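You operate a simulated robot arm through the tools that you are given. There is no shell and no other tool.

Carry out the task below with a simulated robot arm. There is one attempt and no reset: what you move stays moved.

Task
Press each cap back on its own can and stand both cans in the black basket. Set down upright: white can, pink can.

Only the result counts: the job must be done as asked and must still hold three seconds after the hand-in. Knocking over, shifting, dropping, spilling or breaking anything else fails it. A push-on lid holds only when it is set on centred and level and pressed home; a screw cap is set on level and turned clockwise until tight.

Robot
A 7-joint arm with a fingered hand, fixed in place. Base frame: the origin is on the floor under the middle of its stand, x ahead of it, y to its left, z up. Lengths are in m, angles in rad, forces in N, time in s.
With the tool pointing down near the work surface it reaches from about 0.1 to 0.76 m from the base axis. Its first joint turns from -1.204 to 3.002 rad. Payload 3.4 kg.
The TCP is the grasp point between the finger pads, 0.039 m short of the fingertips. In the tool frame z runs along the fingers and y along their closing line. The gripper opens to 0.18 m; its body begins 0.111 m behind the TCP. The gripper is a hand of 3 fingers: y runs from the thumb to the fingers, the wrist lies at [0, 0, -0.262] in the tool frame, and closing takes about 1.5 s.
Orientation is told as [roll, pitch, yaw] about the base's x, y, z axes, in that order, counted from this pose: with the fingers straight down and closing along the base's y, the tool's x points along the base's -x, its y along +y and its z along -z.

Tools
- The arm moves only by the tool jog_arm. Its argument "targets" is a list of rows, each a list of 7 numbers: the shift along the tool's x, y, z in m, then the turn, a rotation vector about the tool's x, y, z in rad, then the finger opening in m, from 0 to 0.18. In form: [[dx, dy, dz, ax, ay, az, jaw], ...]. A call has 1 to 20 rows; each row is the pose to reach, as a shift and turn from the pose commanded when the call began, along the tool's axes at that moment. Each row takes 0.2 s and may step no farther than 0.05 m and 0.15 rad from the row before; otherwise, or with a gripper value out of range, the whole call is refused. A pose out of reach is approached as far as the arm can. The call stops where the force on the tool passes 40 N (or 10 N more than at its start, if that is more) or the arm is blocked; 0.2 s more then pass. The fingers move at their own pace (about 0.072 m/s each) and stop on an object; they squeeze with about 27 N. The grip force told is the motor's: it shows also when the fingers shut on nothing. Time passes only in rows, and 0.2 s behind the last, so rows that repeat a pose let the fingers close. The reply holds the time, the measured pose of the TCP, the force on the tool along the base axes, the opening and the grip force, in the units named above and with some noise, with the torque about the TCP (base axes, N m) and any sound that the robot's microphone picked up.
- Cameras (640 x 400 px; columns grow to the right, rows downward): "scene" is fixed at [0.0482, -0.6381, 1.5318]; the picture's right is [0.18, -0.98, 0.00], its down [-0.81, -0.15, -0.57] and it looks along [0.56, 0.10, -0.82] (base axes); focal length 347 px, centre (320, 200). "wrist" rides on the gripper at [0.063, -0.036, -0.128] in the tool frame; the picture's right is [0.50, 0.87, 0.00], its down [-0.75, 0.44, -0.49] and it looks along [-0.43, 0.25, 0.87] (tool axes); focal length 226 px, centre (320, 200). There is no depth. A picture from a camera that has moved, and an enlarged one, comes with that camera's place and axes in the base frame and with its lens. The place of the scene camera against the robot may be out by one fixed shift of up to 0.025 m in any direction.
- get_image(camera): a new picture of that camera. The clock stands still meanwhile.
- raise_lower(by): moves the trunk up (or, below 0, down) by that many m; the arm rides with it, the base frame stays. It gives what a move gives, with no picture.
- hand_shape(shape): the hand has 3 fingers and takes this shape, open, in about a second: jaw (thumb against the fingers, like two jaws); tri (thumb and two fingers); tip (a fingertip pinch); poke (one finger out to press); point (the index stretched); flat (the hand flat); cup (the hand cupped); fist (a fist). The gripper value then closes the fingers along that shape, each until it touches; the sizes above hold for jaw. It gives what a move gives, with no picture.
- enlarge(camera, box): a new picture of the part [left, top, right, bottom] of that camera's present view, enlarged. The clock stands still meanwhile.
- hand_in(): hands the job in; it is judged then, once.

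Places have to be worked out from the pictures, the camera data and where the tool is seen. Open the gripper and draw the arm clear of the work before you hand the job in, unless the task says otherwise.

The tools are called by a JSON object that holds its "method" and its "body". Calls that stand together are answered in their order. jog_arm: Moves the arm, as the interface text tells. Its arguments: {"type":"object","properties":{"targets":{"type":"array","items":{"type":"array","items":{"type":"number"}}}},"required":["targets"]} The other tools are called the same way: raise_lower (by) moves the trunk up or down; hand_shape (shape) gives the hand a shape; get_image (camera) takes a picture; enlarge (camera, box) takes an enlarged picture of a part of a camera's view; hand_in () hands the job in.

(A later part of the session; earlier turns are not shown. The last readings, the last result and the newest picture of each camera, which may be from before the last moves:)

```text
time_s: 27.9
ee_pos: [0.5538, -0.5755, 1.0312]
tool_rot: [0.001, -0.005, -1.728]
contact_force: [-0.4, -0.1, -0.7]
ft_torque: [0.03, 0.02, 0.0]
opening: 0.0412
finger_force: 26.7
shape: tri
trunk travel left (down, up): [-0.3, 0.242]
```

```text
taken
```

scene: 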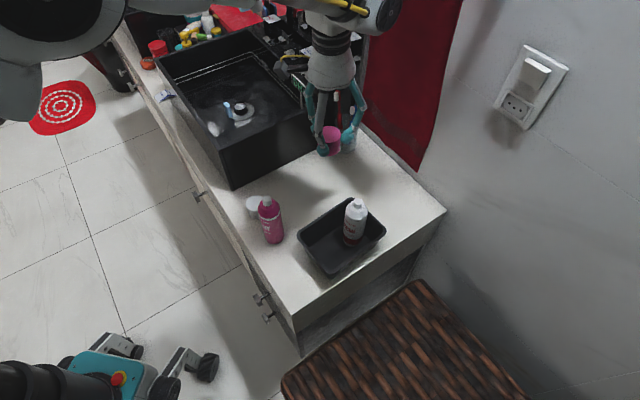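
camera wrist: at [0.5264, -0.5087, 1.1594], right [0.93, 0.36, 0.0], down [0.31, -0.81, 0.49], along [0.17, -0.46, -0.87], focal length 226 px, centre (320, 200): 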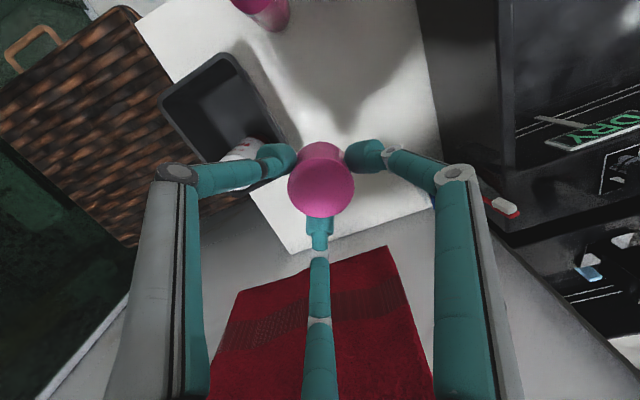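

The cap is held level. Since it will hide the can from the wrist camera, I'll first bring the camera directly above the pink can to measure the can's axis.

{"method": "jog_arm", "body": {"targets": [[0.008, -0.03, 0, 0, 0, 0, 0.02], [0.016, -0.06, 0, 0, 0, 0, 0.02], [0.0244, -0.0908, 0, 0, 0, 0, 0.02], [0.0244, -0.0908, 0, 0, 0, 0, 0.02]]}}

{"method": "get_image", "body": {"camera": "wrist"}}

{"method": "enlarge", "body": {"camera": "wrist", "box": [240, 0, 400, 160]}}

```text
time_s: 28.9
ee_pos: [0.4657, -0.5373, 1.0305]
tool_rot: [0.0, -0.003, -1.727]
contact_force: [0.8, -0.2, -1.2]
ft_torque: [0.03, 0.02, -0.05]
opening: 0.041
finger_force: 27.3
shape: tri
trunk travel left (down, up): [-0.3, 0.242]
```

```text
taken
camera wrist: at [0.4396, -0.47, 1.1573], right [0.93, 0.36, 0.0], down [0.31, -0.81, 0.49], along [0.17, -0.46, -0.87], focal length 226 px, centre (320, 200)
```

wrist: 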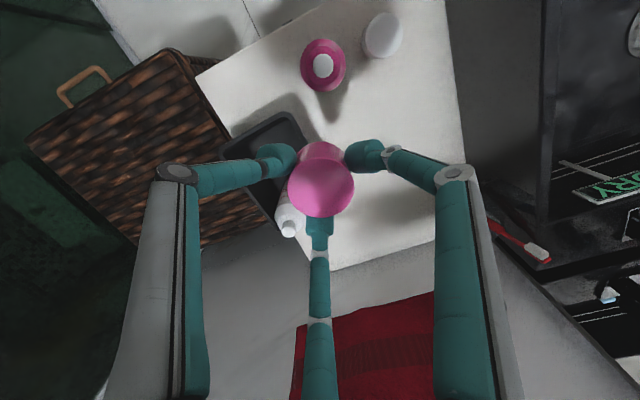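

```text
2.50 times, centred on (320, 80) of wrist
camera zoom: at [0.4396, -0.47, 1.1573], right [0.93, 0.36, 0.0], down [0.31, -0.81, 0.49], along [0.17, -0.46, -0.87], focal length 565 px, centre (320, 500)
```

zoom: 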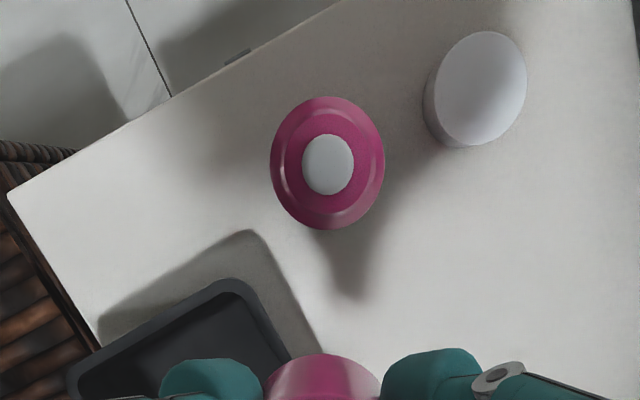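

I have the can axis at tool offset (0.0685,-0.036) from the TCP. Next I check precisely where the cap sits in the hand.

{"method": "enlarge", "body": {"camera": "wrist", "box": [270, 130, 370, 230]}}

{"method": "enlarge", "body": {"camera": "scene", "box": [240, 100, 360, 250]}}

```text
4.00 times, centred on (320, 180) of wrist
camera zoom: at [0.4396, -0.47, 1.1573], right [0.93, 0.36, 0.0], down [0.31, -0.81, 0.49], along [0.17, -0.46, -0.87], focal length 904 px, centre (320, 280)
```

zoom: 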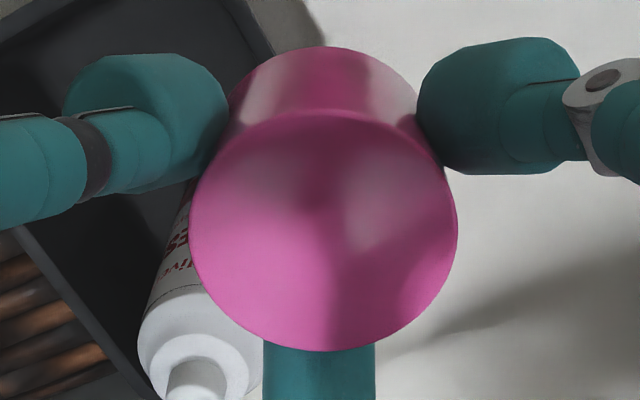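

```text
2.67 times, centred on (300, 175) of scene
camera zoom: at [0.0482, -0.6381, 1.5318], right [0.18, -0.98, 0.0], down [-0.81, -0.15, -0.57], along [0.56, 0.1, -0.82], focal length 926 px, centre (373, 267)
```

zoom: 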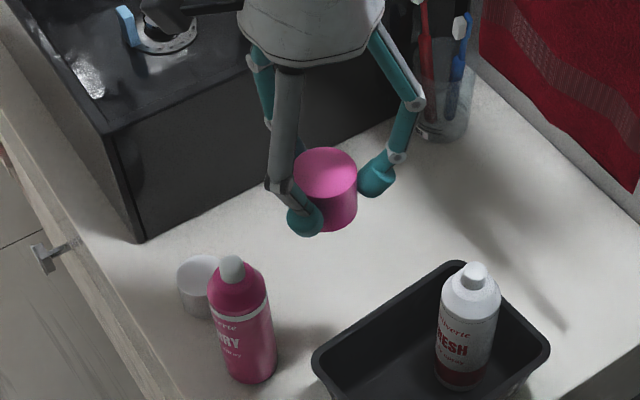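

The cap is level and centred on the hand axis. I'll shift by tool (0.0683,-0.0364) so the cap is above the pink can, still high, and check the alignment.

{"method": "jog_arm", "body": {"targets": [[0.0228, -0.0121, 0, 0, 0, 0, 0.02], [0.0455, -0.0243, 0, 0, 0, 0, 0.02], [0.0683, -0.0364, 0, 0, 0, 0, 0.02], [0.0683, -0.0364, 0.02, 0, 0, 0, 0.02], [0.0683, -0.0364, 0.02, 0, 0, 0, 0.02]]}}

{"method": "enlarge", "body": {"camera": "wrist", "box": [260, 90, 380, 210]}}

{"method": "enlarge", "body": {"camera": "scene", "box": [220, 140, 320, 260]}}

```text
time_s: 30.1
ee_pos: [0.4392, -0.4644, 1.0094]
tool_rot: [0.001, -0.004, -1.728]
contact_force: [-0.4, 0.0, -1.2]
ft_torque: [0.0, -0.03, -0.03]
opening: 0.0412
finger_force: 26.7
shape: tri
trunk travel left (down, up): [-0.3, 0.242]
```

```text
3.33 times, centred on (320, 150) of wrist
camera zoom: at [0.412, -0.3973, 1.1382], right [0.93, 0.36, 0.0], down [0.31, -0.81, 0.49], along [0.18, -0.46, -0.87], focal length 754 px, centre (320, 367)
```

zoom: 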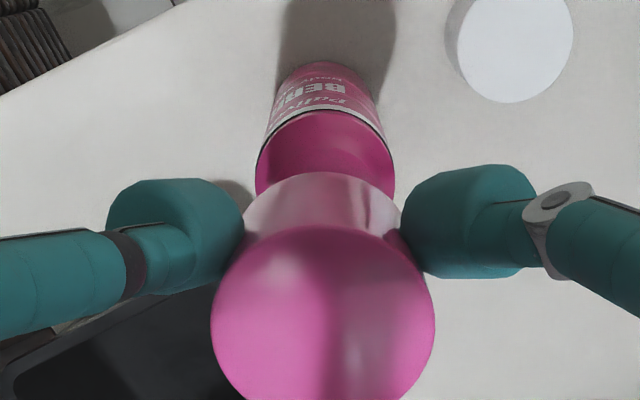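

```text
3.33 times, centred on (270, 200) of scene
camera zoom: at [0.0482, -0.6381, 1.5318], right [0.18, -0.98, 0.0], down [-0.81, -0.15, -0.57], along [0.56, 0.1, -0.82], focal length 1157 px, centre (487, 200)
```

zoom: 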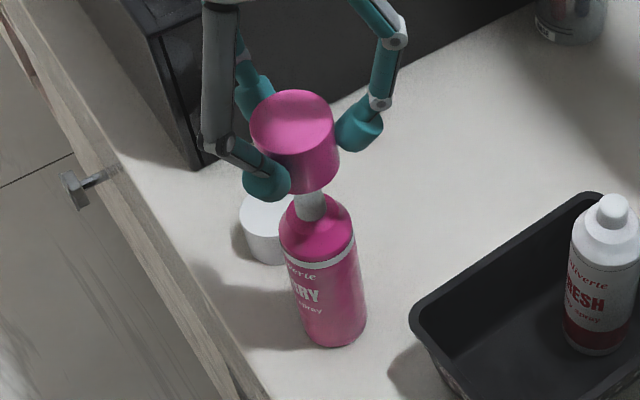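

Scene and wrist views show the cap aligned with the can axis within about 1 mm. I'll nudge 1 mm and descend to lower the cap over the nozzle while watching the force.

{"method": "jog_arm", "body": {"targets": [[0.0004, 0.0012, 0.008, 0, 0, 0, 0.02], [0.0004, 0.0012, 0.016, 0, 0, 0, 0.02], [0.0004, 0.0012, 0.024, 0, 0, 0, 0.02], [0.0004, 0.0012, 0.032, 0, 0, 0, 0.02], [0.0004, 0.0012, 0.04, 0, 0, 0, 0.02], [0.0004, 0.0012, 0.045, 0, 0, 0, 0.02]]}}

{"method": "enlarge", "body": {"camera": "wrist", "box": [260, 90, 380, 210]}}

{"method": "enlarge", "body": {"camera": "scene", "box": [220, 140, 320, 260]}}

```text
time_s: 31.5
ee_pos: [0.4421, -0.4644, 0.9656]
tool_rot: [0.0, -0.003, -1.728]
contact_force: [0.5, 0.1, 0.4]
ft_torque: [0.02, -0.01, -0.02]
opening: 0.0412
finger_force: 26.9
shape: tri
trunk travel left (down, up): [-0.3, 0.242]
```

```text
3.33 times, centred on (320, 150) of wrist
camera zoom: at [0.4151, -0.3978, 1.0928], right [0.93, 0.36, 0.0], down [0.31, -0.81, 0.49], along [0.18, -0.46, -0.87], focal length 754 px, centre (320, 367)
```

zoom: 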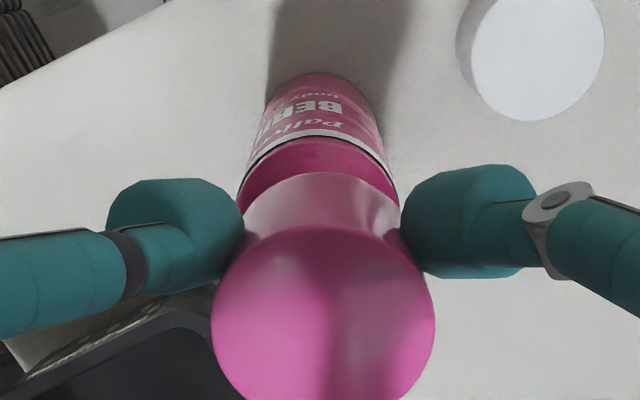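

```text
3.33 times, centred on (270, 200) of scene
camera zoom: at [0.0482, -0.6381, 1.5318], right [0.18, -0.98, 0.0], down [-0.81, -0.15, -0.57], along [0.56, 0.1, -0.82], focal length 1157 px, centre (487, 200)
```

zoom: 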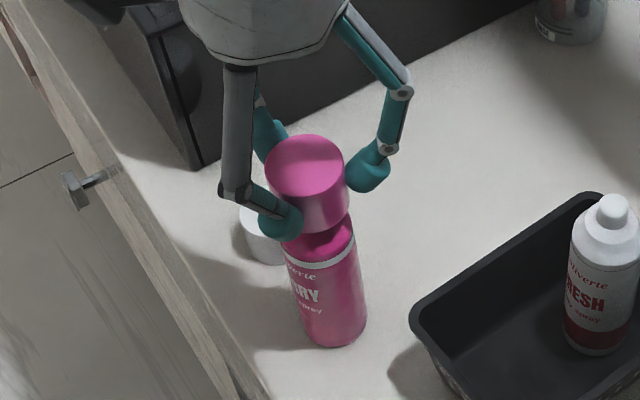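

The wrist view looks aligned, but the scene view suggests a small sideways offset; I'll zoom further to measure.

{"method": "enlarge", "body": {"camera": "scene", "box": [250, 165, 310, 255]}}

{"method": "enlarge", "body": {"camera": "wrist", "box": [270, 100, 370, 240]}}

```text
4.44 times, centred on (280, 210) of scene
camera zoom: at [0.0482, -0.6381, 1.5318], right [0.18, -0.98, 0.0], down [-0.81, -0.15, -0.57], along [0.56, 0.1, -0.82], focal length 1543 px, centre (498, 156)
```

zoom: 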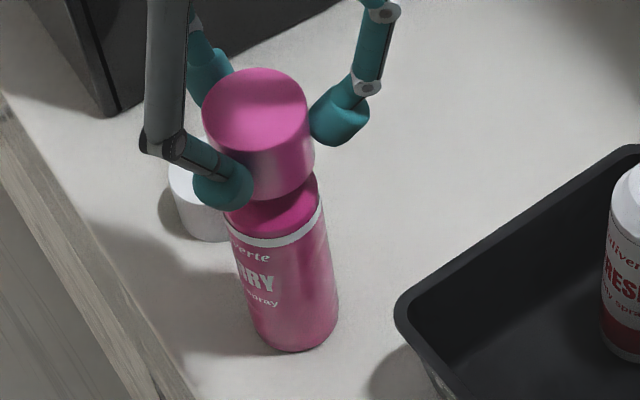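

```text
2.86 times, centred on (320, 170) of wrist
camera zoom: at [0.4151, -0.3978, 1.0928], right [0.93, 0.36, 0.0], down [0.31, -0.81, 0.49], along [0.18, -0.46, -0.87], focal length 646 px, centre (320, 286)
```

zoom: 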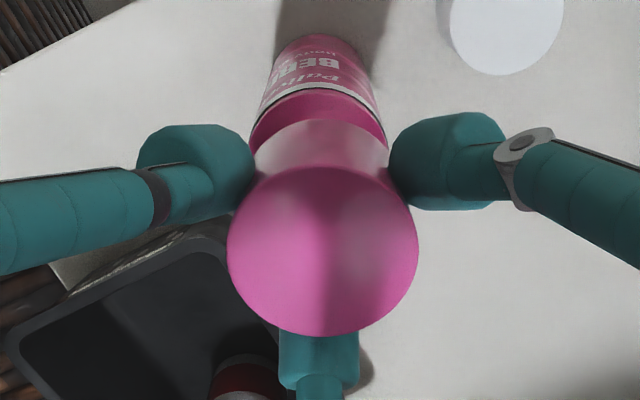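

The cap reads about 2–3 mm off toward (+x,-y). I'll correct by tool (0.002,-0.0024) at the same height and check again.

{"method": "jog_arm", "body": {"targets": [[0.002, -0.0024, 0, 0, 0, 0, 0.02], [0.002, -0.0024, 0, 0, 0, 0, 0.02]]}}

{"method": "enlarge", "body": {"camera": "scene", "box": [250, 165, 310, 255]}}

{"method": "enlarge", "body": {"camera": "wrist", "box": [270, 100, 370, 240]}}

```text
time_s: 32.1
ee_pos: [0.4404, -0.4619, 0.9662]
tool_rot: [0.0, -0.004, -1.727]
contact_force: [0.0, -0.8, 0.1]
ft_torque: [0.02, 0.0, 0.01]
opening: 0.0411
finger_force: 27.1
shape: tri
trunk travel left (down, up): [-0.3, 0.242]
```

```text
4.44 times, centred on (280, 210) of scene
camera zoom: at [0.0482, -0.6381, 1.5318], right [0.18, -0.98, 0.0], down [-0.81, -0.15, -0.57], along [0.56, 0.1, -0.82], focal length 1543 px, centre (498, 156)
```

zoom: 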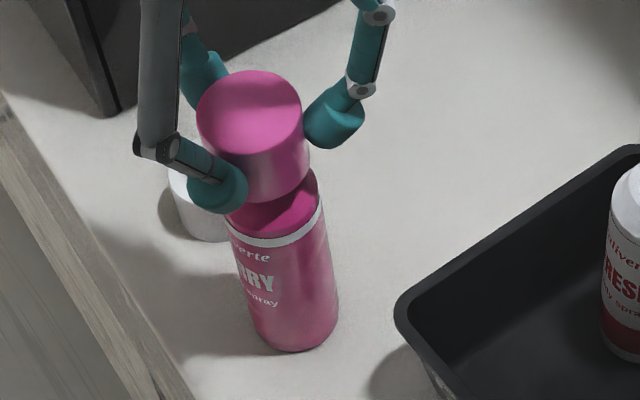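

```text
2.86 times, centred on (320, 170) of wrist
camera zoom: at [0.413, -0.3958, 1.0931], right [0.93, 0.36, 0.0], down [0.31, -0.81, 0.49], along [0.18, -0.46, -0.87], focal length 646 px, centre (320, 286)
```

zoom: 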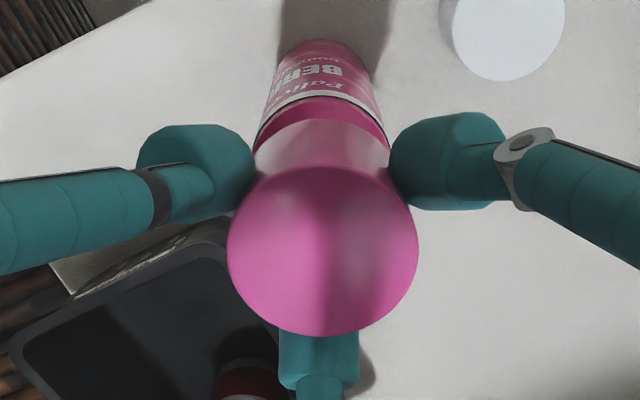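

Aligned now in both views. I'll lower further in small steps and watch for contact.

{"method": "jog_arm", "body": {"targets": [[0, 0, 0.004, 0, 0, 0, 0.02], [0, 0, 0.008, 0, 0, 0, 0.02], [0, 0, 0.012, 0, 0, 0, 0.02]]}}

{"method": "enlarge", "body": {"camera": "scene", "box": [250, 165, 310, 255]}}

```text
time_s: 32.9
ee_pos: [0.4405, -0.4637, 0.9536]
tool_rot: [0.0, -0.004, -1.727]
contact_force: [-0.2, -0.9, 0.7]
ft_torque: [-0.02, 0.02, -0.03]
opening: 0.041
finger_force: 26.4
shape: tri
trunk travel left (down, up): [-0.3, 0.242]
```

```text
4.44 times, centred on (280, 210) of scene
camera zoom: at [0.0482, -0.6381, 1.5318], right [0.18, -0.98, 0.0], down [-0.81, -0.15, -0.57], along [0.56, 0.1, -0.82], focal length 1543 px, centre (498, 156)
```

zoom: 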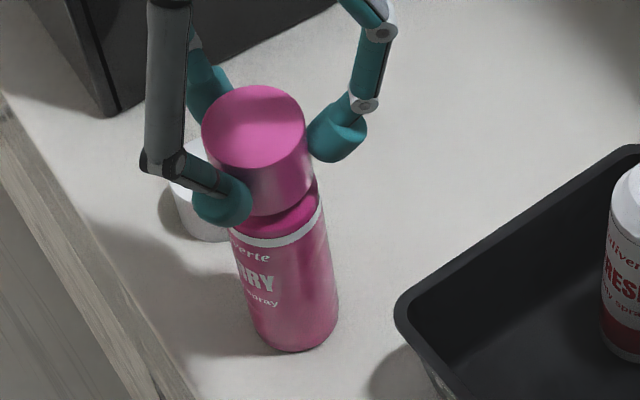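

Still aligned and free. Continuing down in small steps.

{"method": "jog_arm", "body": {"targets": [[0, 0, 0.003, 0, 0, 0, 0.02], [0, 0, 0.006, 0, 0, 0, 0.02], [0, 0, 0.008, 0, 0, 0, 0.02]]}}

```text
time_s: 33.7
ee_pos: [0.4398, -0.4643, 0.9476]
tool_rot: [0.0, -0.005, -1.729]
contact_force: [-0.6, -1.3, 8.1]
ft_torque: [-0.02, 0.11, 0.03]
opening: 0.0416
finger_force: 27.4
shape: tri
trunk travel left (down, up): [-0.3, 0.242]
heard: snap
```

A "snap" was heard with 8 N of contact, so the cap has probably seated. Checking the picture.

{"method": "enlarge", "body": {"camera": "scene", "box": [250, 165, 310, 255]}}

{"method": "enlarge", "body": {"camera": "wrist", "box": [270, 100, 370, 240]}}

```text
4.44 times, centred on (280, 210) of scene
camera zoom: at [0.0482, -0.6381, 1.5318], right [0.18, -0.98, 0.0], down [-0.81, -0.15, -0.57], along [0.56, 0.1, -0.82], focal length 1543 px, centre (498, 156)
```

zoom: 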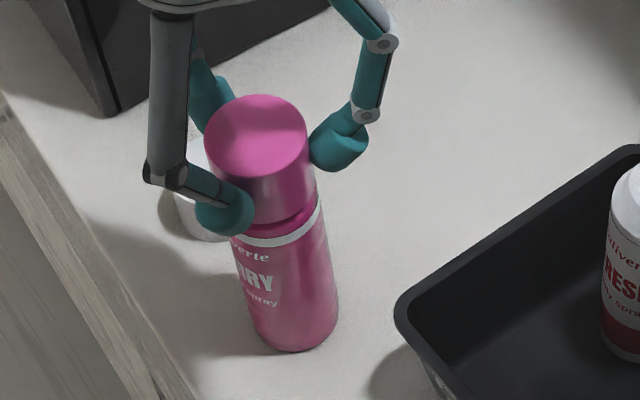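

```text
2.86 times, centred on (320, 170) of wrist
camera zoom: at [0.4131, -0.3961, 1.0738], right [0.93, 0.36, 0.0], down [0.31, -0.81, 0.5], along [0.18, -0.46, -0.87], focal length 646 px, centre (320, 286)
```

zoom: 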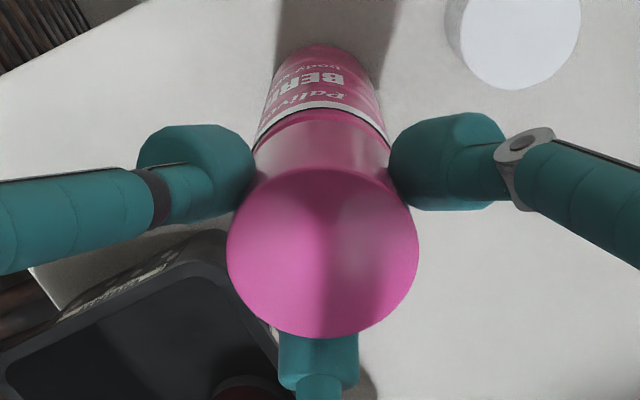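

Snap heard and the cap looks nearly down on the ring. I'll press a little further to confirm it is home (force should rise steeply).

{"method": "jog_arm", "body": {"targets": [[0, 0, 0.002, 0, 0, 0, 0.02], [0, 0, 0.004, 0, 0, 0, 0.02]]}}

{"method": "enlarge", "body": {"camera": "scene", "box": [250, 165, 310, 255]}}

```text
time_s: 34.3
ee_pos: [0.4392, -0.4631, 0.9467]
tool_rot: [0.006, -0.005, -1.728]
contact_force: [-0.9, -4.7, 28.1]
ft_torque: [-0.2, 0.04, 0.05]
opening: 0.0422
finger_force: 27.0
shape: tri
trunk travel left (down, up): [-0.3, 0.242]
```

```text
4.44 times, centred on (280, 210) of scene
camera zoom: at [0.0482, -0.6381, 1.5318], right [0.18, -0.98, 0.0], down [-0.81, -0.15, -0.57], along [0.56, 0.1, -0.82], focal length 1543 px, centre (498, 156)
```

zoom: 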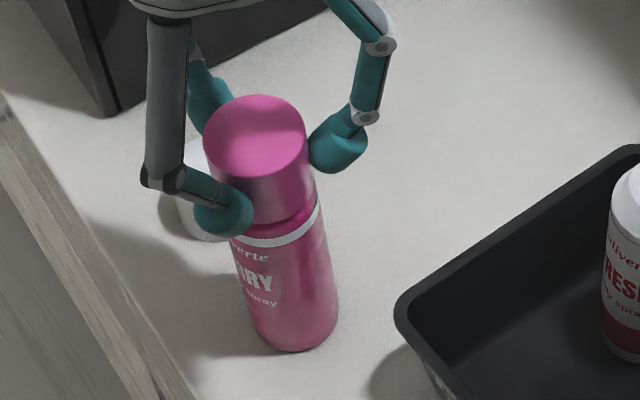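

28 N with no further travel: the cap is home. I'll ease the pressure, open the fingers and check that the cap stays.

{"method": "jog_arm", "body": {"targets": [[0, 0, -0.005, 0, 0, 0, 0.02], [0, 0, -0.005, 0, 0, 0, 0.078], [0, 0, -0.005, 0, 0, 0, 0.078], [0, 0, -0.005, 0, 0, 0, 0.078], [0, 0, -0.005, 0, 0, 0, 0.078]]}}

{"method": "enlarge", "body": {"camera": "scene", "box": [250, 165, 310, 255]}}

{"method": "enlarge", "body": {"camera": "wrist", "box": [240, 80, 400, 240]}}

```text
time_s: 35.5
ee_pos: [0.4389, -0.4615, 0.9481]
tool_rot: [0.0, -0.004, -1.726]
contact_force: [-0.1, 0.9, -0.7]
ft_torque: [0.02, 0.0, -0.01]
opening: 0.0778
finger_force: 0.0
shape: tri
trunk travel left (down, up): [-0.3, 0.242]
```

```text
4.44 times, centred on (280, 210) of scene
camera zoom: at [0.0482, -0.6381, 1.5318], right [0.18, -0.98, 0.0], down [-0.81, -0.15, -0.57], along [0.56, 0.1, -0.82], focal length 1543 px, centre (498, 156)
```

zoom: 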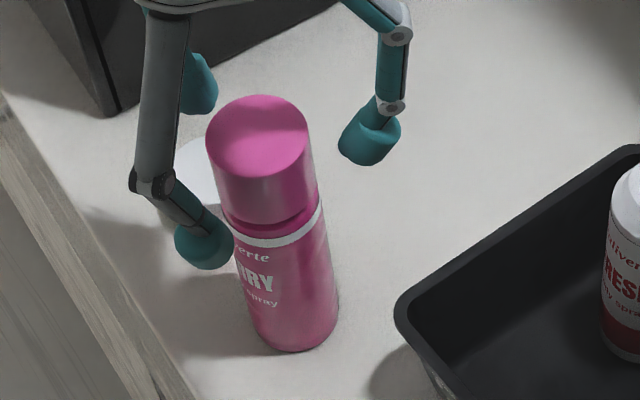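

```text
2.50 times, centred on (320, 160) of wrist
camera zoom: at [0.4125, -0.3952, 1.0741], right [0.93, 0.36, 0.0], down [0.31, -0.81, 0.49], along [0.17, -0.46, -0.87], focal length 565 px, centre (320, 300)
```

zoom: 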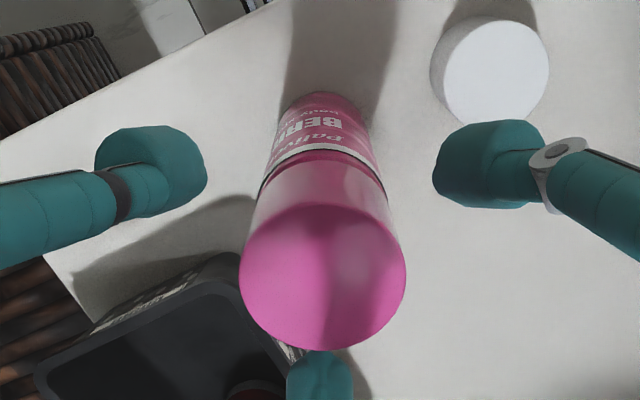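

The cap sits upright on the can. Now I rotate the open hand -33° about the can (so no finger will point at the white can later) and descend to grip the can body.

{"method": "jog_arm", "body": {"targets": [[0, 0, 0, 0, 0, 0.144, 0.078], [0, 0, 0, 0, 0, 0.288, 0.078], [0, 0, 0, 0, 0, 0.432, 0.078], [0, 0, 0, 0, 0, 0.576, 0.078], [0, 0, 0.02, 0, 0, 0.576, 0.078], [0, 0, 0.04, 0, 0, 0.576, 0.078], [0, 0, 0.055, 0, 0, 0.576, 0.078], [0, 0, 0.064, 0, 0, 0.576, 0.078], [0, 0, 0.064, 0, 0, 0.576, 0.078]]}}

{"method": "enlarge", "body": {"camera": "scene", "box": [220, 120, 340, 260]}}

{"method": "get_image", "body": {"camera": "wrist"}}

```text
time_s: 37.5
ee_pos: [0.4185, -0.498, 0.853]
tool_rot: [0.001, 0.031, -2.295]
contact_force: [0.9, -2.5, 0.8]
ft_torque: [-0.07, -0.06, 0.01]
opening: 0.0788
finger_force: 0.1
shape: tri
out of reach, approached as far as the arm can: row 1, 2, 3, 4, 5, 6, 7, 8, 9
trunk travel left (down, up): [-0.3, 0.242]
```

```text
2.86 times, centred on (280, 190) of scene
camera zoom: at [0.0482, -0.6381, 1.5318], right [0.18, -0.98, 0.0], down [-0.81, -0.15, -0.57], along [0.56, 0.1, -0.82], focal length 992 px, centre (434, 229)
```

zoom: 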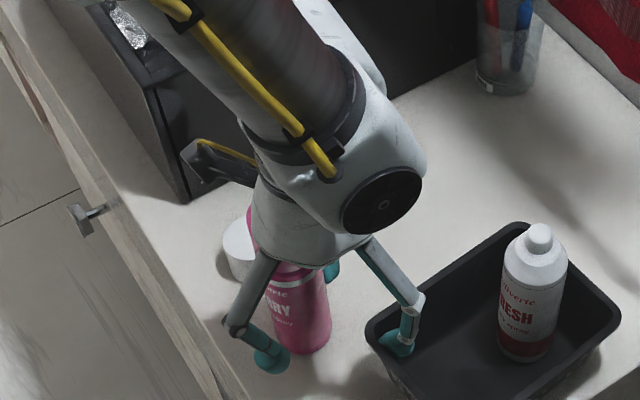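

```text
taken
camera wrist: at [0.4295, -0.431, 0.9816], right [0.98, -0.2, 0.02], down [-0.18, -0.86, 0.47], along [-0.08, -0.46, -0.88], focal length 226 px, centre (320, 200)
```

wrist: 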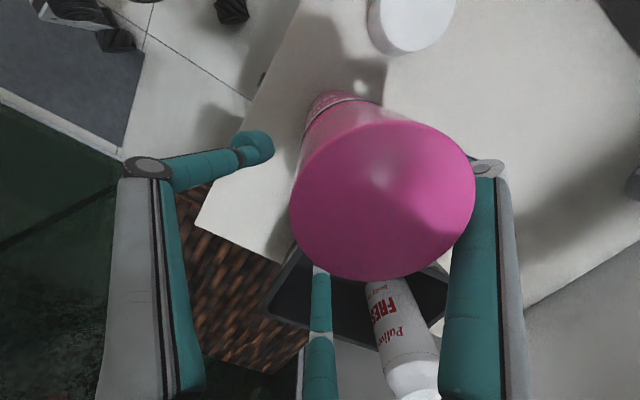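

The yaw turned out to be past a joint limit, so the arm settled off-centre, with one finger just inside the basket corner and another beside the can; both still appear upright and unmoved. The cleanest escape is straight up, so I'll raise the trunk by 0.15 m, which lifts the hand vertically without changing the joints.

{"method": "raise_lower", "body": {"by": 0.15}}

{"method": "get_image", "body": {"camera": "scene"}}

{"method": "get_image", "body": {"camera": "wrist"}}

```text
time_s: 39.2
ee_pos: [0.4214, -0.4979, 1.0297]
tool_rot: [0.051, 0.076, -2.291]
contact_force: [-0.1, 0.2, 0.0]
ft_torque: [0.0, -0.02, 0.02]
opening: 0.0781
finger_force: 0.1
shape: tri
trunk travel left (down, up): [-0.45, 0.092]
```

```text
taken
```

scene: 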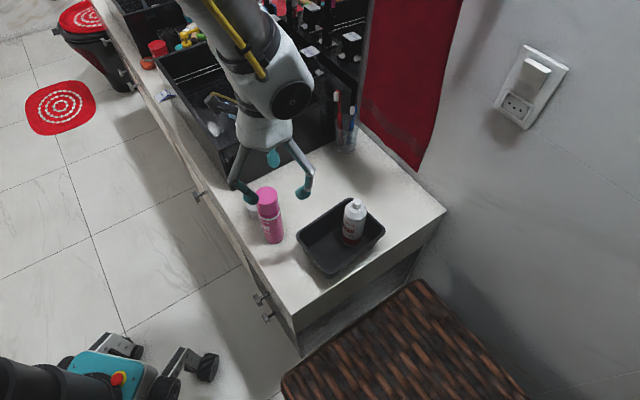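

```text
taken
camera wrist: at [0.423, -0.4312, 1.1597], right [0.98, -0.2, 0.08], down [-0.21, -0.86, 0.46], along [-0.02, -0.46, -0.89], focal length 226 px, centre (320, 200)
```

wrist: 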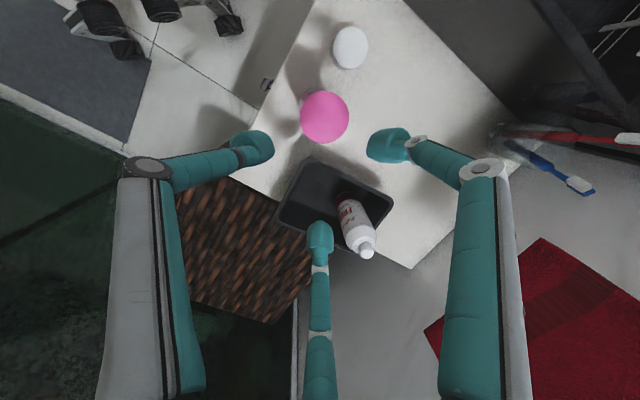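

Both cans stand and the hand is clear. I'll compare the basket and can positions closely with earlier pictures.

{"method": "enlarge", "body": {"camera": "scene", "box": [220, 110, 420, 290]}}

{"method": "enlarge", "body": {"camera": "scene", "box": [250, 165, 310, 255]}}

```text
2.22 times, centred on (320, 200) of scene
camera zoom: at [0.0482, -0.6381, 1.5318], right [0.18, -0.98, 0.0], down [-0.81, -0.15, -0.57], along [0.56, 0.1, -0.82], focal length 772 px, centre (320, 200)
```

zoom: 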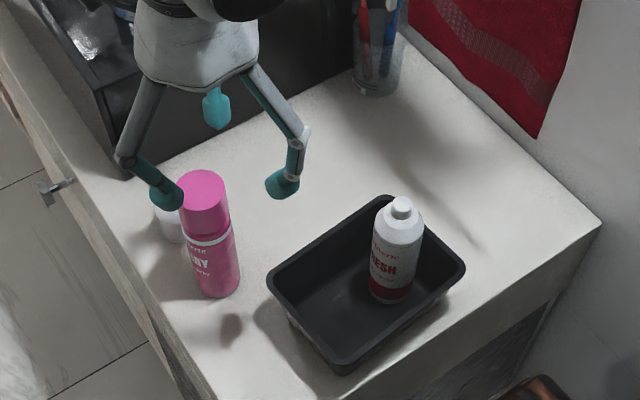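

```text
4.44 times, centred on (280, 210) of scene
camera zoom: at [0.0482, -0.6381, 1.5318], right [0.18, -0.98, 0.0], down [-0.81, -0.15, -0.57], along [0.56, 0.1, -0.82], focal length 1543 px, centre (498, 156)
```

zoom: 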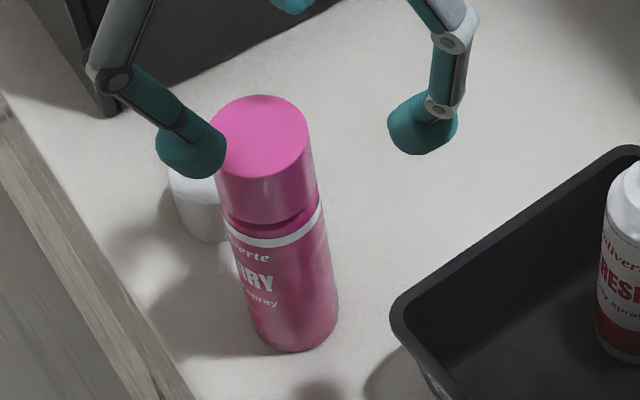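

The basket shifted only 2–3 mm and everything is upright. I'll now unwind the wrist by +2.07 rad to yaw ≈ -0.23, at a safe height above the pink can, which gives the same finger pattern by 120° symmetry and lies well within the joint range.

{"method": "jog_arm", "body": {"targets": [[0, 0, -0.02, 0, 0, -0.148, 0.078], [0, 0, -0.02, 0, 0, -0.296, 0.078], [0, 0, -0.02, 0, 0, -0.444, 0.078], [0, 0, -0.02, 0, 0, -0.592, 0.078], [0, 0, -0.02, 0, 0, -0.74, 0.078], [0, 0, -0.02, 0, 0, -0.888, 0.078], [0, 0, -0.02, 0, 0, -1.036, 0.078], [0, 0, -0.02, 0, 0, -1.184, 0.078]]}}

{"method": "get_image", "body": {"camera": "wrist"}}

{"method": "get_image", "body": {"camera": "scene"}}

```text
time_s: 41.0
ee_pos: [0.4192, -0.499, 1.0502]
tool_rot: [0.089, -0.019, -1.109]
contact_force: [0.6, -0.1, 0.3]
ft_torque: [-0.02, 0.01, 0.0]
opening: 0.0783
finger_force: 0.1
shape: tri
trunk travel left (down, up): [-0.45, 0.092]
```

```text
taken
camera wrist: at [0.3467, -0.4626, 1.173], right [0.55, 0.83, 0.07], down [0.68, -0.49, 0.54], along [0.49, -0.25, -0.84], focal length 226 px, centre (320, 200)
```

wrist: 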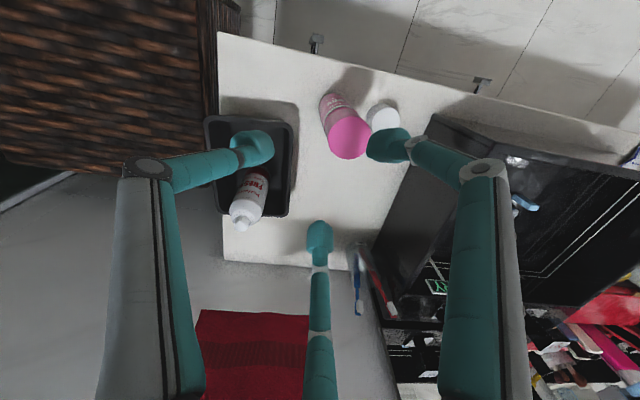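

```text
taken
```

scene: 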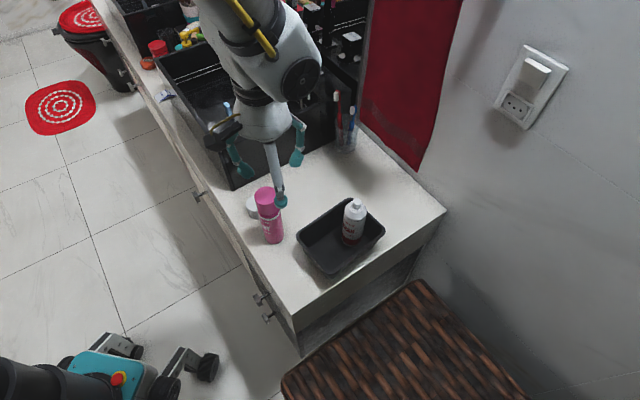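

The arm resumed from its actual pose, so the tool is tilted by about 0.09 rad. I'll level it first.

{"method": "jog_arm", "body": {"targets": [[0, 0, 0, 0.0889, 0.019, 0, 0.078], [0, 0, 0, 0.0889, 0.019, 0, 0.078]]}}

```text
time_s: 41.6
ee_pos: [0.4189, -0.498, 1.0503]
tool_rot: [0.002, -0.001, -1.11]
contact_force: [-0.1, -0.5, 0.5]
ft_torque: [0.0, -0.01, -0.02]
opening: 0.0781
finger_force: 0.0
shape: tri
trunk travel left (down, up): [-0.45, 0.092]
```

Level again. Now I yaw to about -0.21 and move above the pink can.

{"method": "jog_arm", "body": {"targets": [[0.0038, 0.0056, 0, 0, 0, -0.149, 0.078], [0.0076, 0.0112, 0, 0, 0, -0.298, 0.078], [0.0115, 0.0168, 0, 0, 0, -0.447, 0.078], [0.0153, 0.0225, 0, 0, 0, -0.596, 0.078], [0.0191, 0.0281, 0, 0, 0, -0.745, 0.078], [0.0229, 0.0337, 0, 0, 0, -0.894, 0.078], [0.0229, 0.0337, 0, 0, 0, -0.894, 0.078]]}}

{"method": "get_image", "body": {"camera": "wrist"}}

{"method": "enlarge", "body": {"camera": "wrist", "box": [240, 80, 400, 240]}}

```text
time_s: 43.2
ee_pos: [0.4386, -0.4627, 1.0507]
tool_rot: [0.001, -0.001, -0.215]
contact_force: [-0.5, -1.2, 0.0]
ft_torque: [0.0, 0.01, 0.01]
opening: 0.0777
finger_force: 0.1
shape: tri
trunk travel left (down, up): [-0.45, 0.092]
```

```text
taken
camera wrist: at [0.3687, -0.4859, 1.1778], right [-0.3, 0.95, 0.0], down [0.83, 0.26, 0.49], along [0.47, 0.15, -0.87], focal length 226 px, centre (320, 200)
```

wrist: 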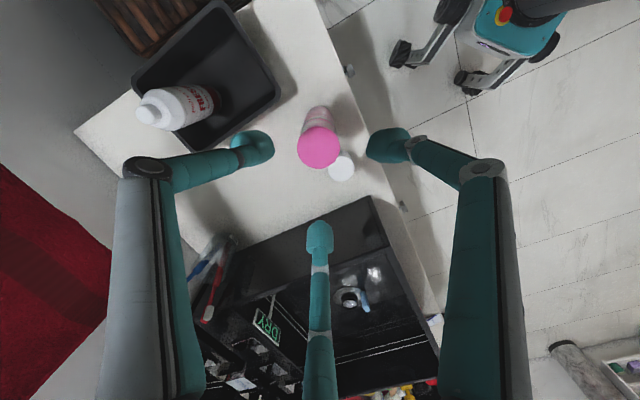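

```text
2.50 times, centred on (320, 160) of wrist
camera zoom: at [0.3687, -0.4859, 1.1778], right [-0.3, 0.95, 0.0], down [0.83, 0.26, 0.49], along [0.47, 0.15, -0.87], focal length 565 px, centre (320, 300)
```

zoom: 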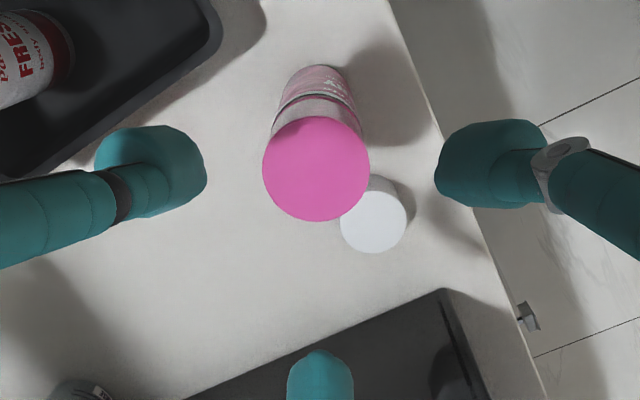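

The can is centred within 2 mm. I'll correct that, then lower the trunk back by 0.15 m, which brings the open hand straight down around the can to TCP z≈0.90.

{"method": "jog_arm", "body": {"targets": [[-0.002, -0.0006, 0, 0, 0, 0, 0.078], [-0.002, -0.0006, 0, 0, 0, 0, 0.078]]}}

{"method": "raise_lower", "body": {"by": -0.08}}

{"method": "enlarge", "body": {"camera": "wrist", "box": [240, 80, 400, 240]}}

{"method": "enlarge", "body": {"camera": "scene", "box": [220, 120, 340, 260]}}

```text
time_s: 43.9
ee_pos: [0.4408, -0.4643, 1.0509]
tool_rot: [0.001, -0.001, -0.216]
contact_force: [-0.6, -0.4, 0.2]
ft_torque: [0.01, 0.0, 0.04]
opening: 0.0779
finger_force: 0.2
shape: tri
trunk travel left (down, up): [-0.45, 0.092]
```

```text
time_s: 45.0
ee_pos: [0.4407, -0.4638, 0.9706]
tool_rot: [-0.001, 0.003, -0.216]
contact_force: [0.4, -0.5, 0.6]
ft_torque: [0.0, -0.02, 0.04]
opening: 0.078
finger_force: 0.1
shape: tri
trunk travel left (down, up): [-0.37, 0.172]
```

```text
2.50 times, centred on (320, 160) of wrist
camera zoom: at [0.3705, -0.4867, 1.098], right [-0.3, 0.95, 0.0], down [0.83, 0.26, 0.49], along [0.47, 0.15, -0.87], focal length 565 px, centre (320, 300)
```

zoom: 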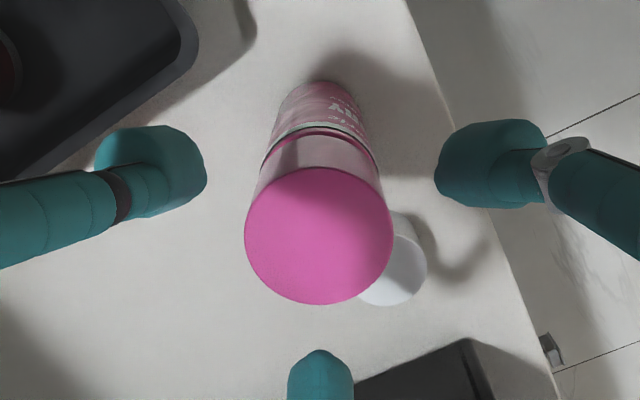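

```text
2.86 times, centred on (280, 190) of scene
camera zoom: at [0.0482, -0.6381, 1.5318], right [0.18, -0.98, 0.0], down [-0.81, -0.15, -0.57], along [0.56, 0.1, -0.82], focal length 992 px, centre (434, 229)
```

zoom: 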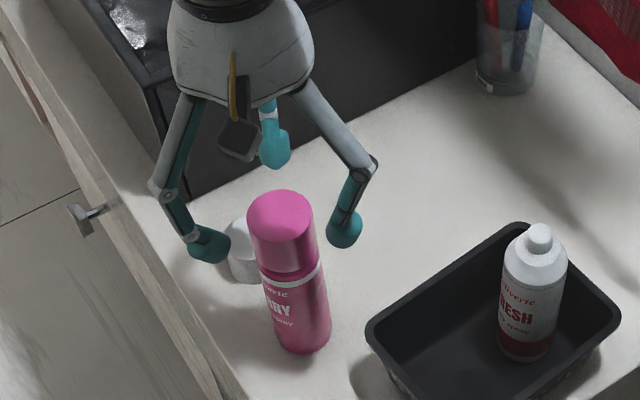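

The trunk lowers purely vertically and the can is well centred. I'll lower the remaining 0.07 m and then jog down to TCP z≈0.883.

{"method": "raise_lower", "body": {"by": -0.07}}

{"method": "jog_arm", "body": {"targets": [[0, 0, 0.009, 0, 0, 0, 0.078], [0, 0, 0.018, 0, 0, 0, 0.078], [0, 0, 0.018, 0, 0, 0, 0.078]]}}

{"method": "enlarge", "body": {"camera": "wrist", "box": [240, 80, 400, 240]}}

{"method": "enlarge", "body": {"camera": "scene", "box": [220, 120, 340, 260]}}

```text
time_s: 46.1
ee_pos: [0.4414, -0.4642, 0.9013]
tool_rot: [0.0, 0.0, -0.216]
contact_force: [-0.3, 0.6, -0.3]
ft_torque: [0.02, -0.02, 0.02]
opening: 0.078
finger_force: 0.0
shape: tri
trunk travel left (down, up): [-0.3, 0.242]
```

```text
time_s: 46.9
ee_pos: [0.4407, -0.4635, 0.8813]
tool_rot: [0.0, -0.001, -0.217]
contact_force: [-0.3, -0.1, -0.3]
ft_torque: [0.01, 0.03, 0.0]
opening: 0.0781
finger_force: 0.1
shape: tri
trunk travel left (down, up): [-0.3, 0.242]
```

```text
2.50 times, centred on (320, 160) of wrist
camera zoom: at [0.3715, -0.4867, 1.0091], right [-0.3, 0.95, 0.0], down [0.83, 0.26, 0.49], along [0.47, 0.15, -0.87], focal length 565 px, centre (320, 300)
```

zoom: 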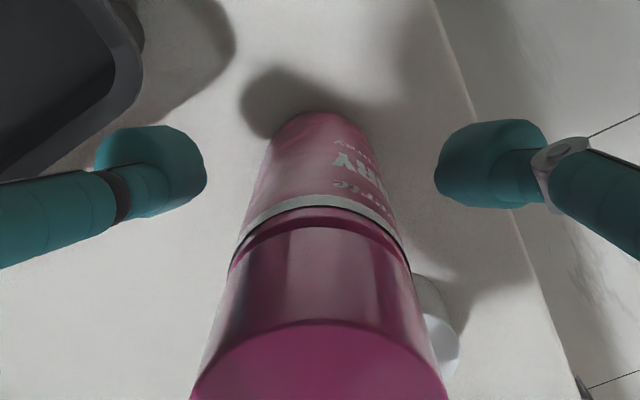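

```text
2.86 times, centred on (280, 190) of scene
camera zoom: at [0.0482, -0.6381, 1.5318], right [0.18, -0.98, 0.0], down [-0.81, -0.15, -0.57], along [0.56, 0.1, -0.82], focal length 992 px, centre (434, 229)
```

zoom: 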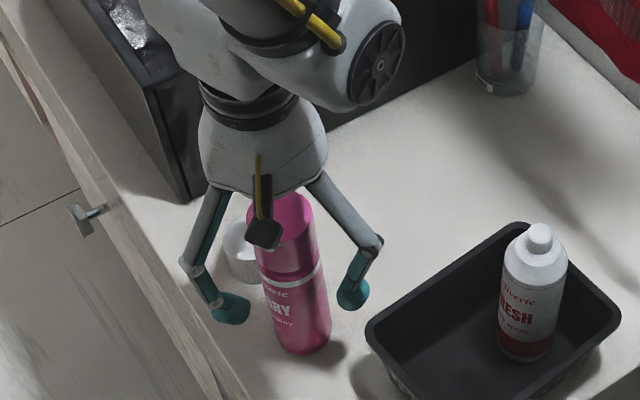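

The fingers are around the can body below the cap. Closing now.

{"method": "jog_arm", "body": {"targets": [[0, 0, 0, 0, 0, 0, 0.02], [0, 0, 0, 0, 0, 0, 0.02], [0, 0, 0, 0, 0, 0, 0.02], [0, 0, 0, 0, 0, 0, 0.02], [0, 0, 0, 0, 0, 0, 0.02]]}}

{"method": "enlarge", "body": {"camera": "scene", "box": [220, 120, 340, 260]}}

```text
time_s: 48.1
ee_pos: [0.4417, -0.4634, 0.8818]
tool_rot: [0.0, -0.001, -0.217]
contact_force: [0.4, 0.3, -0.8]
ft_torque: [-0.02, -0.01, -0.03]
opening: 0.041
finger_force: 26.8
shape: tri
trunk travel left (down, up): [-0.3, 0.242]
```

```text
2.86 times, centred on (280, 190) of scene
camera zoom: at [0.0482, -0.6381, 1.5318], right [0.18, -0.98, 0.0], down [-0.81, -0.15, -0.57], along [0.56, 0.1, -0.82], focal length 992 px, centre (434, 229)
```

zoom: 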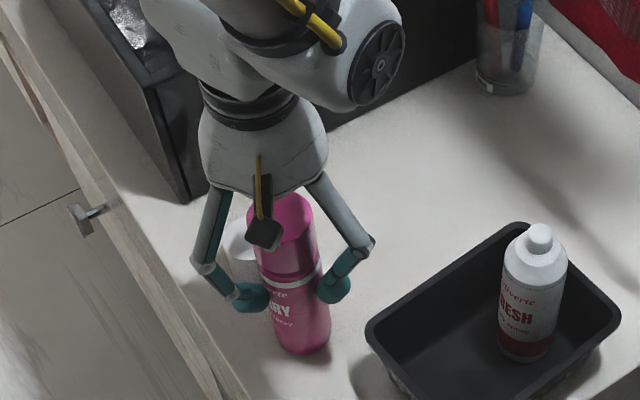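

Gripped (0.041, 27 N). Lifting 0.13 m.

{"method": "jog_arm", "body": {"targets": [[0, 0, -0.01, 0, 0, 0, 0.02], [0, 0, -0.04, 0, 0, 0, 0.02], [0, 0, -0.08, 0, 0, 0, 0.02], [0, 0, -0.12, 0, 0, 0, 0.02], [0, 0, -0.135, 0, 0, 0, 0.02], [0, 0, -0.135, 0, 0, 0, 0.02]]}}

{"method": "enlarge", "body": {"camera": "scene", "box": [220, 100, 420, 280]}}

{"method": "get_image", "body": {"camera": "wrist"}}

```text
time_s: 49.5
ee_pos: [0.4433, -0.4636, 1.0174]
tool_rot: [-0.001, 0.0, -0.216]
contact_force: [-1.2, 0.0, -1.1]
ft_torque: [0.01, 0.01, 0.01]
opening: 0.041
finger_force: 26.8
shape: tri
trunk travel left (down, up): [-0.3, 0.242]
```

```text
2.22 times, centred on (320, 190) of scene
camera zoom: at [0.0482, -0.6381, 1.5318], right [0.18, -0.98, 0.0], down [-0.81, -0.15, -0.57], along [0.56, 0.1, -0.82], focal length 772 px, centre (320, 222)
```

zoom: 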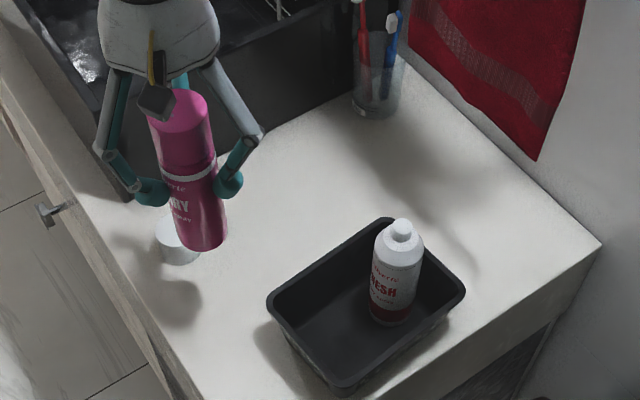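

```text
taken
camera wrist: at [0.3726, -0.4861, 1.1449], right [-0.3, 0.95, 0.0], down [0.83, 0.26, 0.49], along [0.47, 0.15, -0.87], focal length 226 px, centre (320, 200)
```

wrist: 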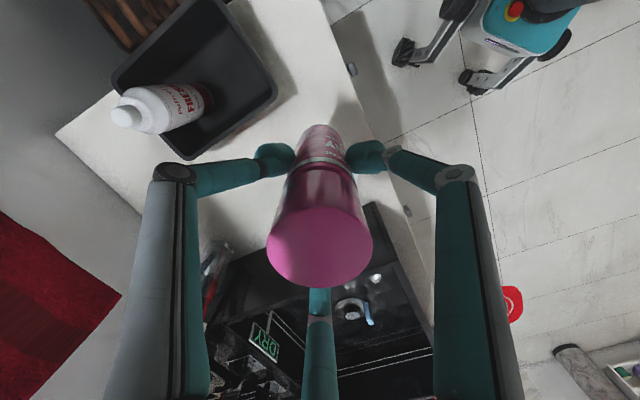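

Lifted level. I'll enlarge the wrist view to re-measure the basket and the white can after the slight shift.

{"method": "enlarge", "body": {"camera": "wrist", "box": [90, 0, 290, 170]}}

```text
2.35 times, centred on (190, 85) of wrist
camera zoom: at [0.3726, -0.4861, 1.1449], right [-0.3, 0.95, 0.0], down [0.83, 0.26, 0.49], along [0.47, 0.15, -0.87], focal length 532 px, centre (626, 471)
```

zoom: 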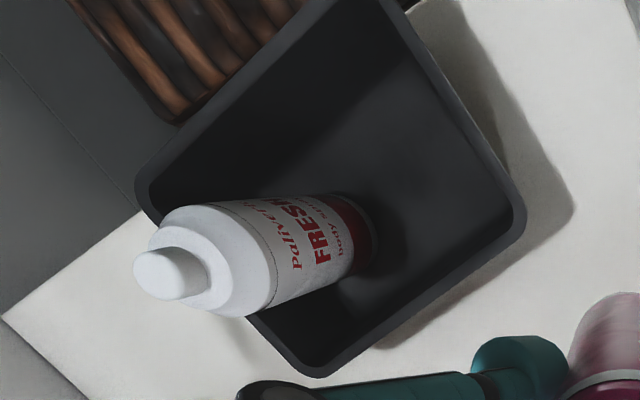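

The white can is at about (0.463,-0.650) and the basket floor centre near (0.436,-0.628), so the near-half spot is (0.409,-0.604). Moving the pink can above it.

{"method": "jog_arm", "body": {"targets": [[0.0009, -0.0361, 0, 0, 0, 0, 0.02], [0.0017, -0.0722, 0, 0, 0, 0, 0.02], [0.0026, -0.1083, 0, 0, 0, 0, 0.02], [0.0034, -0.1445, 0, 0, 0, 0, 0.02], [0.0034, -0.1445, 0, 0, 0, 0, 0.02]]}}

{"method": "get_image", "body": {"camera": "wrist"}}

{"method": "enlarge", "body": {"camera": "scene", "box": [250, 120, 410, 290]}}

```text
time_s: 50.7
ee_pos: [0.4073, -0.6055, 1.0187]
tool_rot: [0.001, 0.001, -0.216]
contact_force: [0.3, 0.0, -1.7]
ft_torque: [-0.05, 0.02, -0.01]
opening: 0.041
finger_force: 26.8
shape: tri
trunk travel left (down, up): [-0.3, 0.242]
```

```text
taken
camera wrist: at [0.3378, -0.6277, 1.1462], right [-0.3, 0.95, 0.0], down [0.83, 0.26, 0.49], along [0.47, 0.15, -0.87], focal length 226 px, centre (320, 200)
```

wrist: 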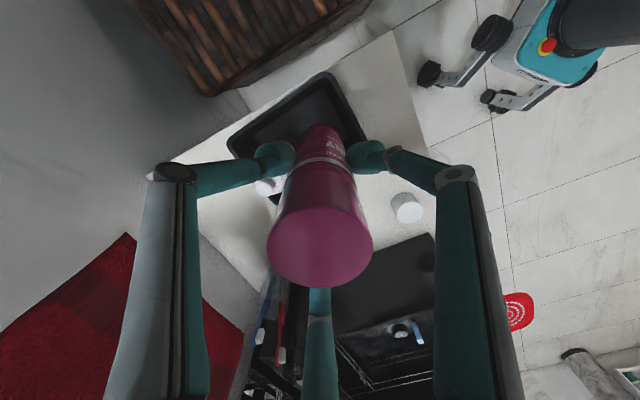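

```text
2.35 times, centred on (330, 205) of scene
camera zoom: at [0.0482, -0.6381, 1.5318], right [0.18, -0.98, 0.0], down [-0.81, -0.15, -0.57], along [0.56, 0.1, -0.82], focal length 817 px, centre (296, 188)
```

zoom: 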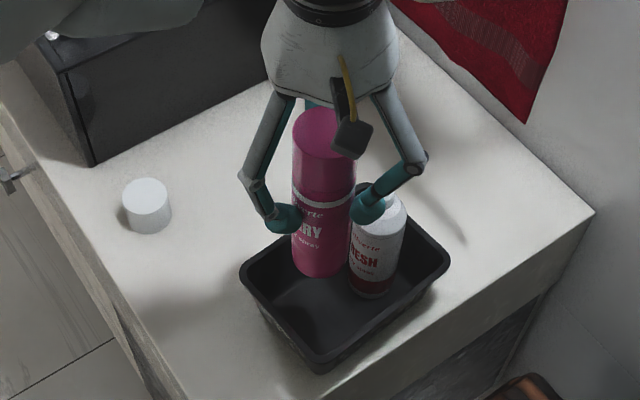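

The spot and clearances look right (about 2 cm finger clearance to the white can). Lowering to about 1.5 cm above the floor.

{"method": "jog_arm", "body": {"targets": [[0.0, 0.001, 0.03, 0, 0, 0, 0.02], [0.0, 0.001, 0.06, 0, 0, 0, 0.02], [0.0, 0.001, 0.085, 0, 0, 0, 0.02], [0.0, 0.001, 0.105, 0, 0, 0, 0.02], [0.0, 0.001, 0.117, 0, 0, 0, 0.02], [0.0, 0.001, 0.117, 0, 0, 0, 0.02]]}}

{"method": "enlarge", "body": {"camera": "scene", "box": [250, 120, 410, 290]}}

{"method": "get_image", "body": {"camera": "wrist"}}

```text
time_s: 52.1
ee_pos: [0.4062, -0.6023, 0.9014]
tool_rot: [0.001, 0.001, -0.217]
contact_force: [-0.6, 0.4, -1.6]
ft_torque: [0.01, 0.02, -0.02]
opening: 0.0411
finger_force: 26.9
shape: tri
trunk travel left (down, up): [-0.3, 0.242]
```

```text
2.35 times, centred on (330, 205) of scene
camera zoom: at [0.0482, -0.6381, 1.5318], right [0.18, -0.98, 0.0], down [-0.81, -0.15, -0.57], along [0.56, 0.1, -0.82], focal length 817 px, centre (296, 188)
```

zoom: 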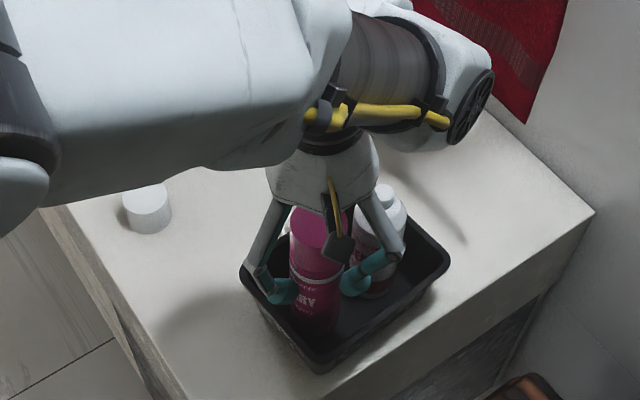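

```text
taken
camera wrist: at [0.3368, -0.6253, 1.0292], right [-0.3, 0.95, 0.0], down [0.83, 0.26, 0.49], along [0.47, 0.15, -0.87], focal length 226 px, centre (320, 200)
```

wrist: 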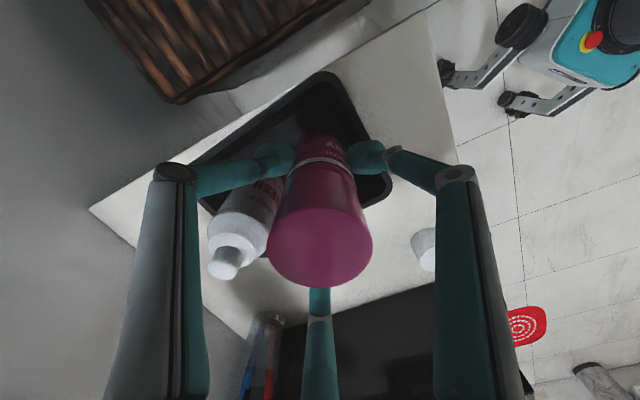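

Good placement. I'll nudge 2 mm toward the basket centre and lower in small steps.

{"method": "jog_arm", "body": {"targets": [[-0.0017, -0.0009, 0.004, 0, 0, 0, 0.02], [-0.0017, -0.0009, 0.008, 0, 0, 0, 0.02], [-0.0017, -0.0009, 0.012, 0, 0, 0, 0.02]]}}

```text
time_s: 52.9
ee_pos: [0.4081, -0.6036, 0.8879]
tool_rot: [0.001, 0.0, -0.216]
contact_force: [0.2, 0.3, -2.1]
ft_torque: [-0.02, 0.02, 0.02]
opening: 0.0409
finger_force: 27.5
shape: tri
trunk travel left (down, up): [-0.3, 0.242]
```

{"method": "jog_arm", "body": {"targets": [[0, 0, 0.002, 0, 0, 0, 0.02], [0, 0, 0.003, 0, 0, 0, 0.02]]}}

```text
time_s: 53.5
ee_pos: [0.4089, -0.6046, 0.8853]
tool_rot: [0.0, 0.0, -0.216]
contact_force: [0.1, -0.3, -0.7]
ft_torque: [0.02, 0.0, -0.03]
opening: 0.041
finger_force: 26.8
shape: tri
trunk travel left (down, up): [-0.3, 0.242]
```

Force is just starting to change; 2 mm more.

{"method": "jog_arm", "body": {"targets": [[0, 0, 0.001, 0, 0, 0, 0.02], [0, 0, 0.002, 0, 0, 0, 0.02]]}}

```text
time_s: 54.1
ee_pos: [0.4091, -0.6044, 0.8853]
tool_rot: [-0.002, -0.003, -0.216]
contact_force: [0.3, -0.6, 7.6]
ft_torque: [-0.05, 0.06, -0.01]
opening: 0.0414
finger_force: 27.1
shape: tri
trunk travel left (down, up): [-0.3, 0.242]
```

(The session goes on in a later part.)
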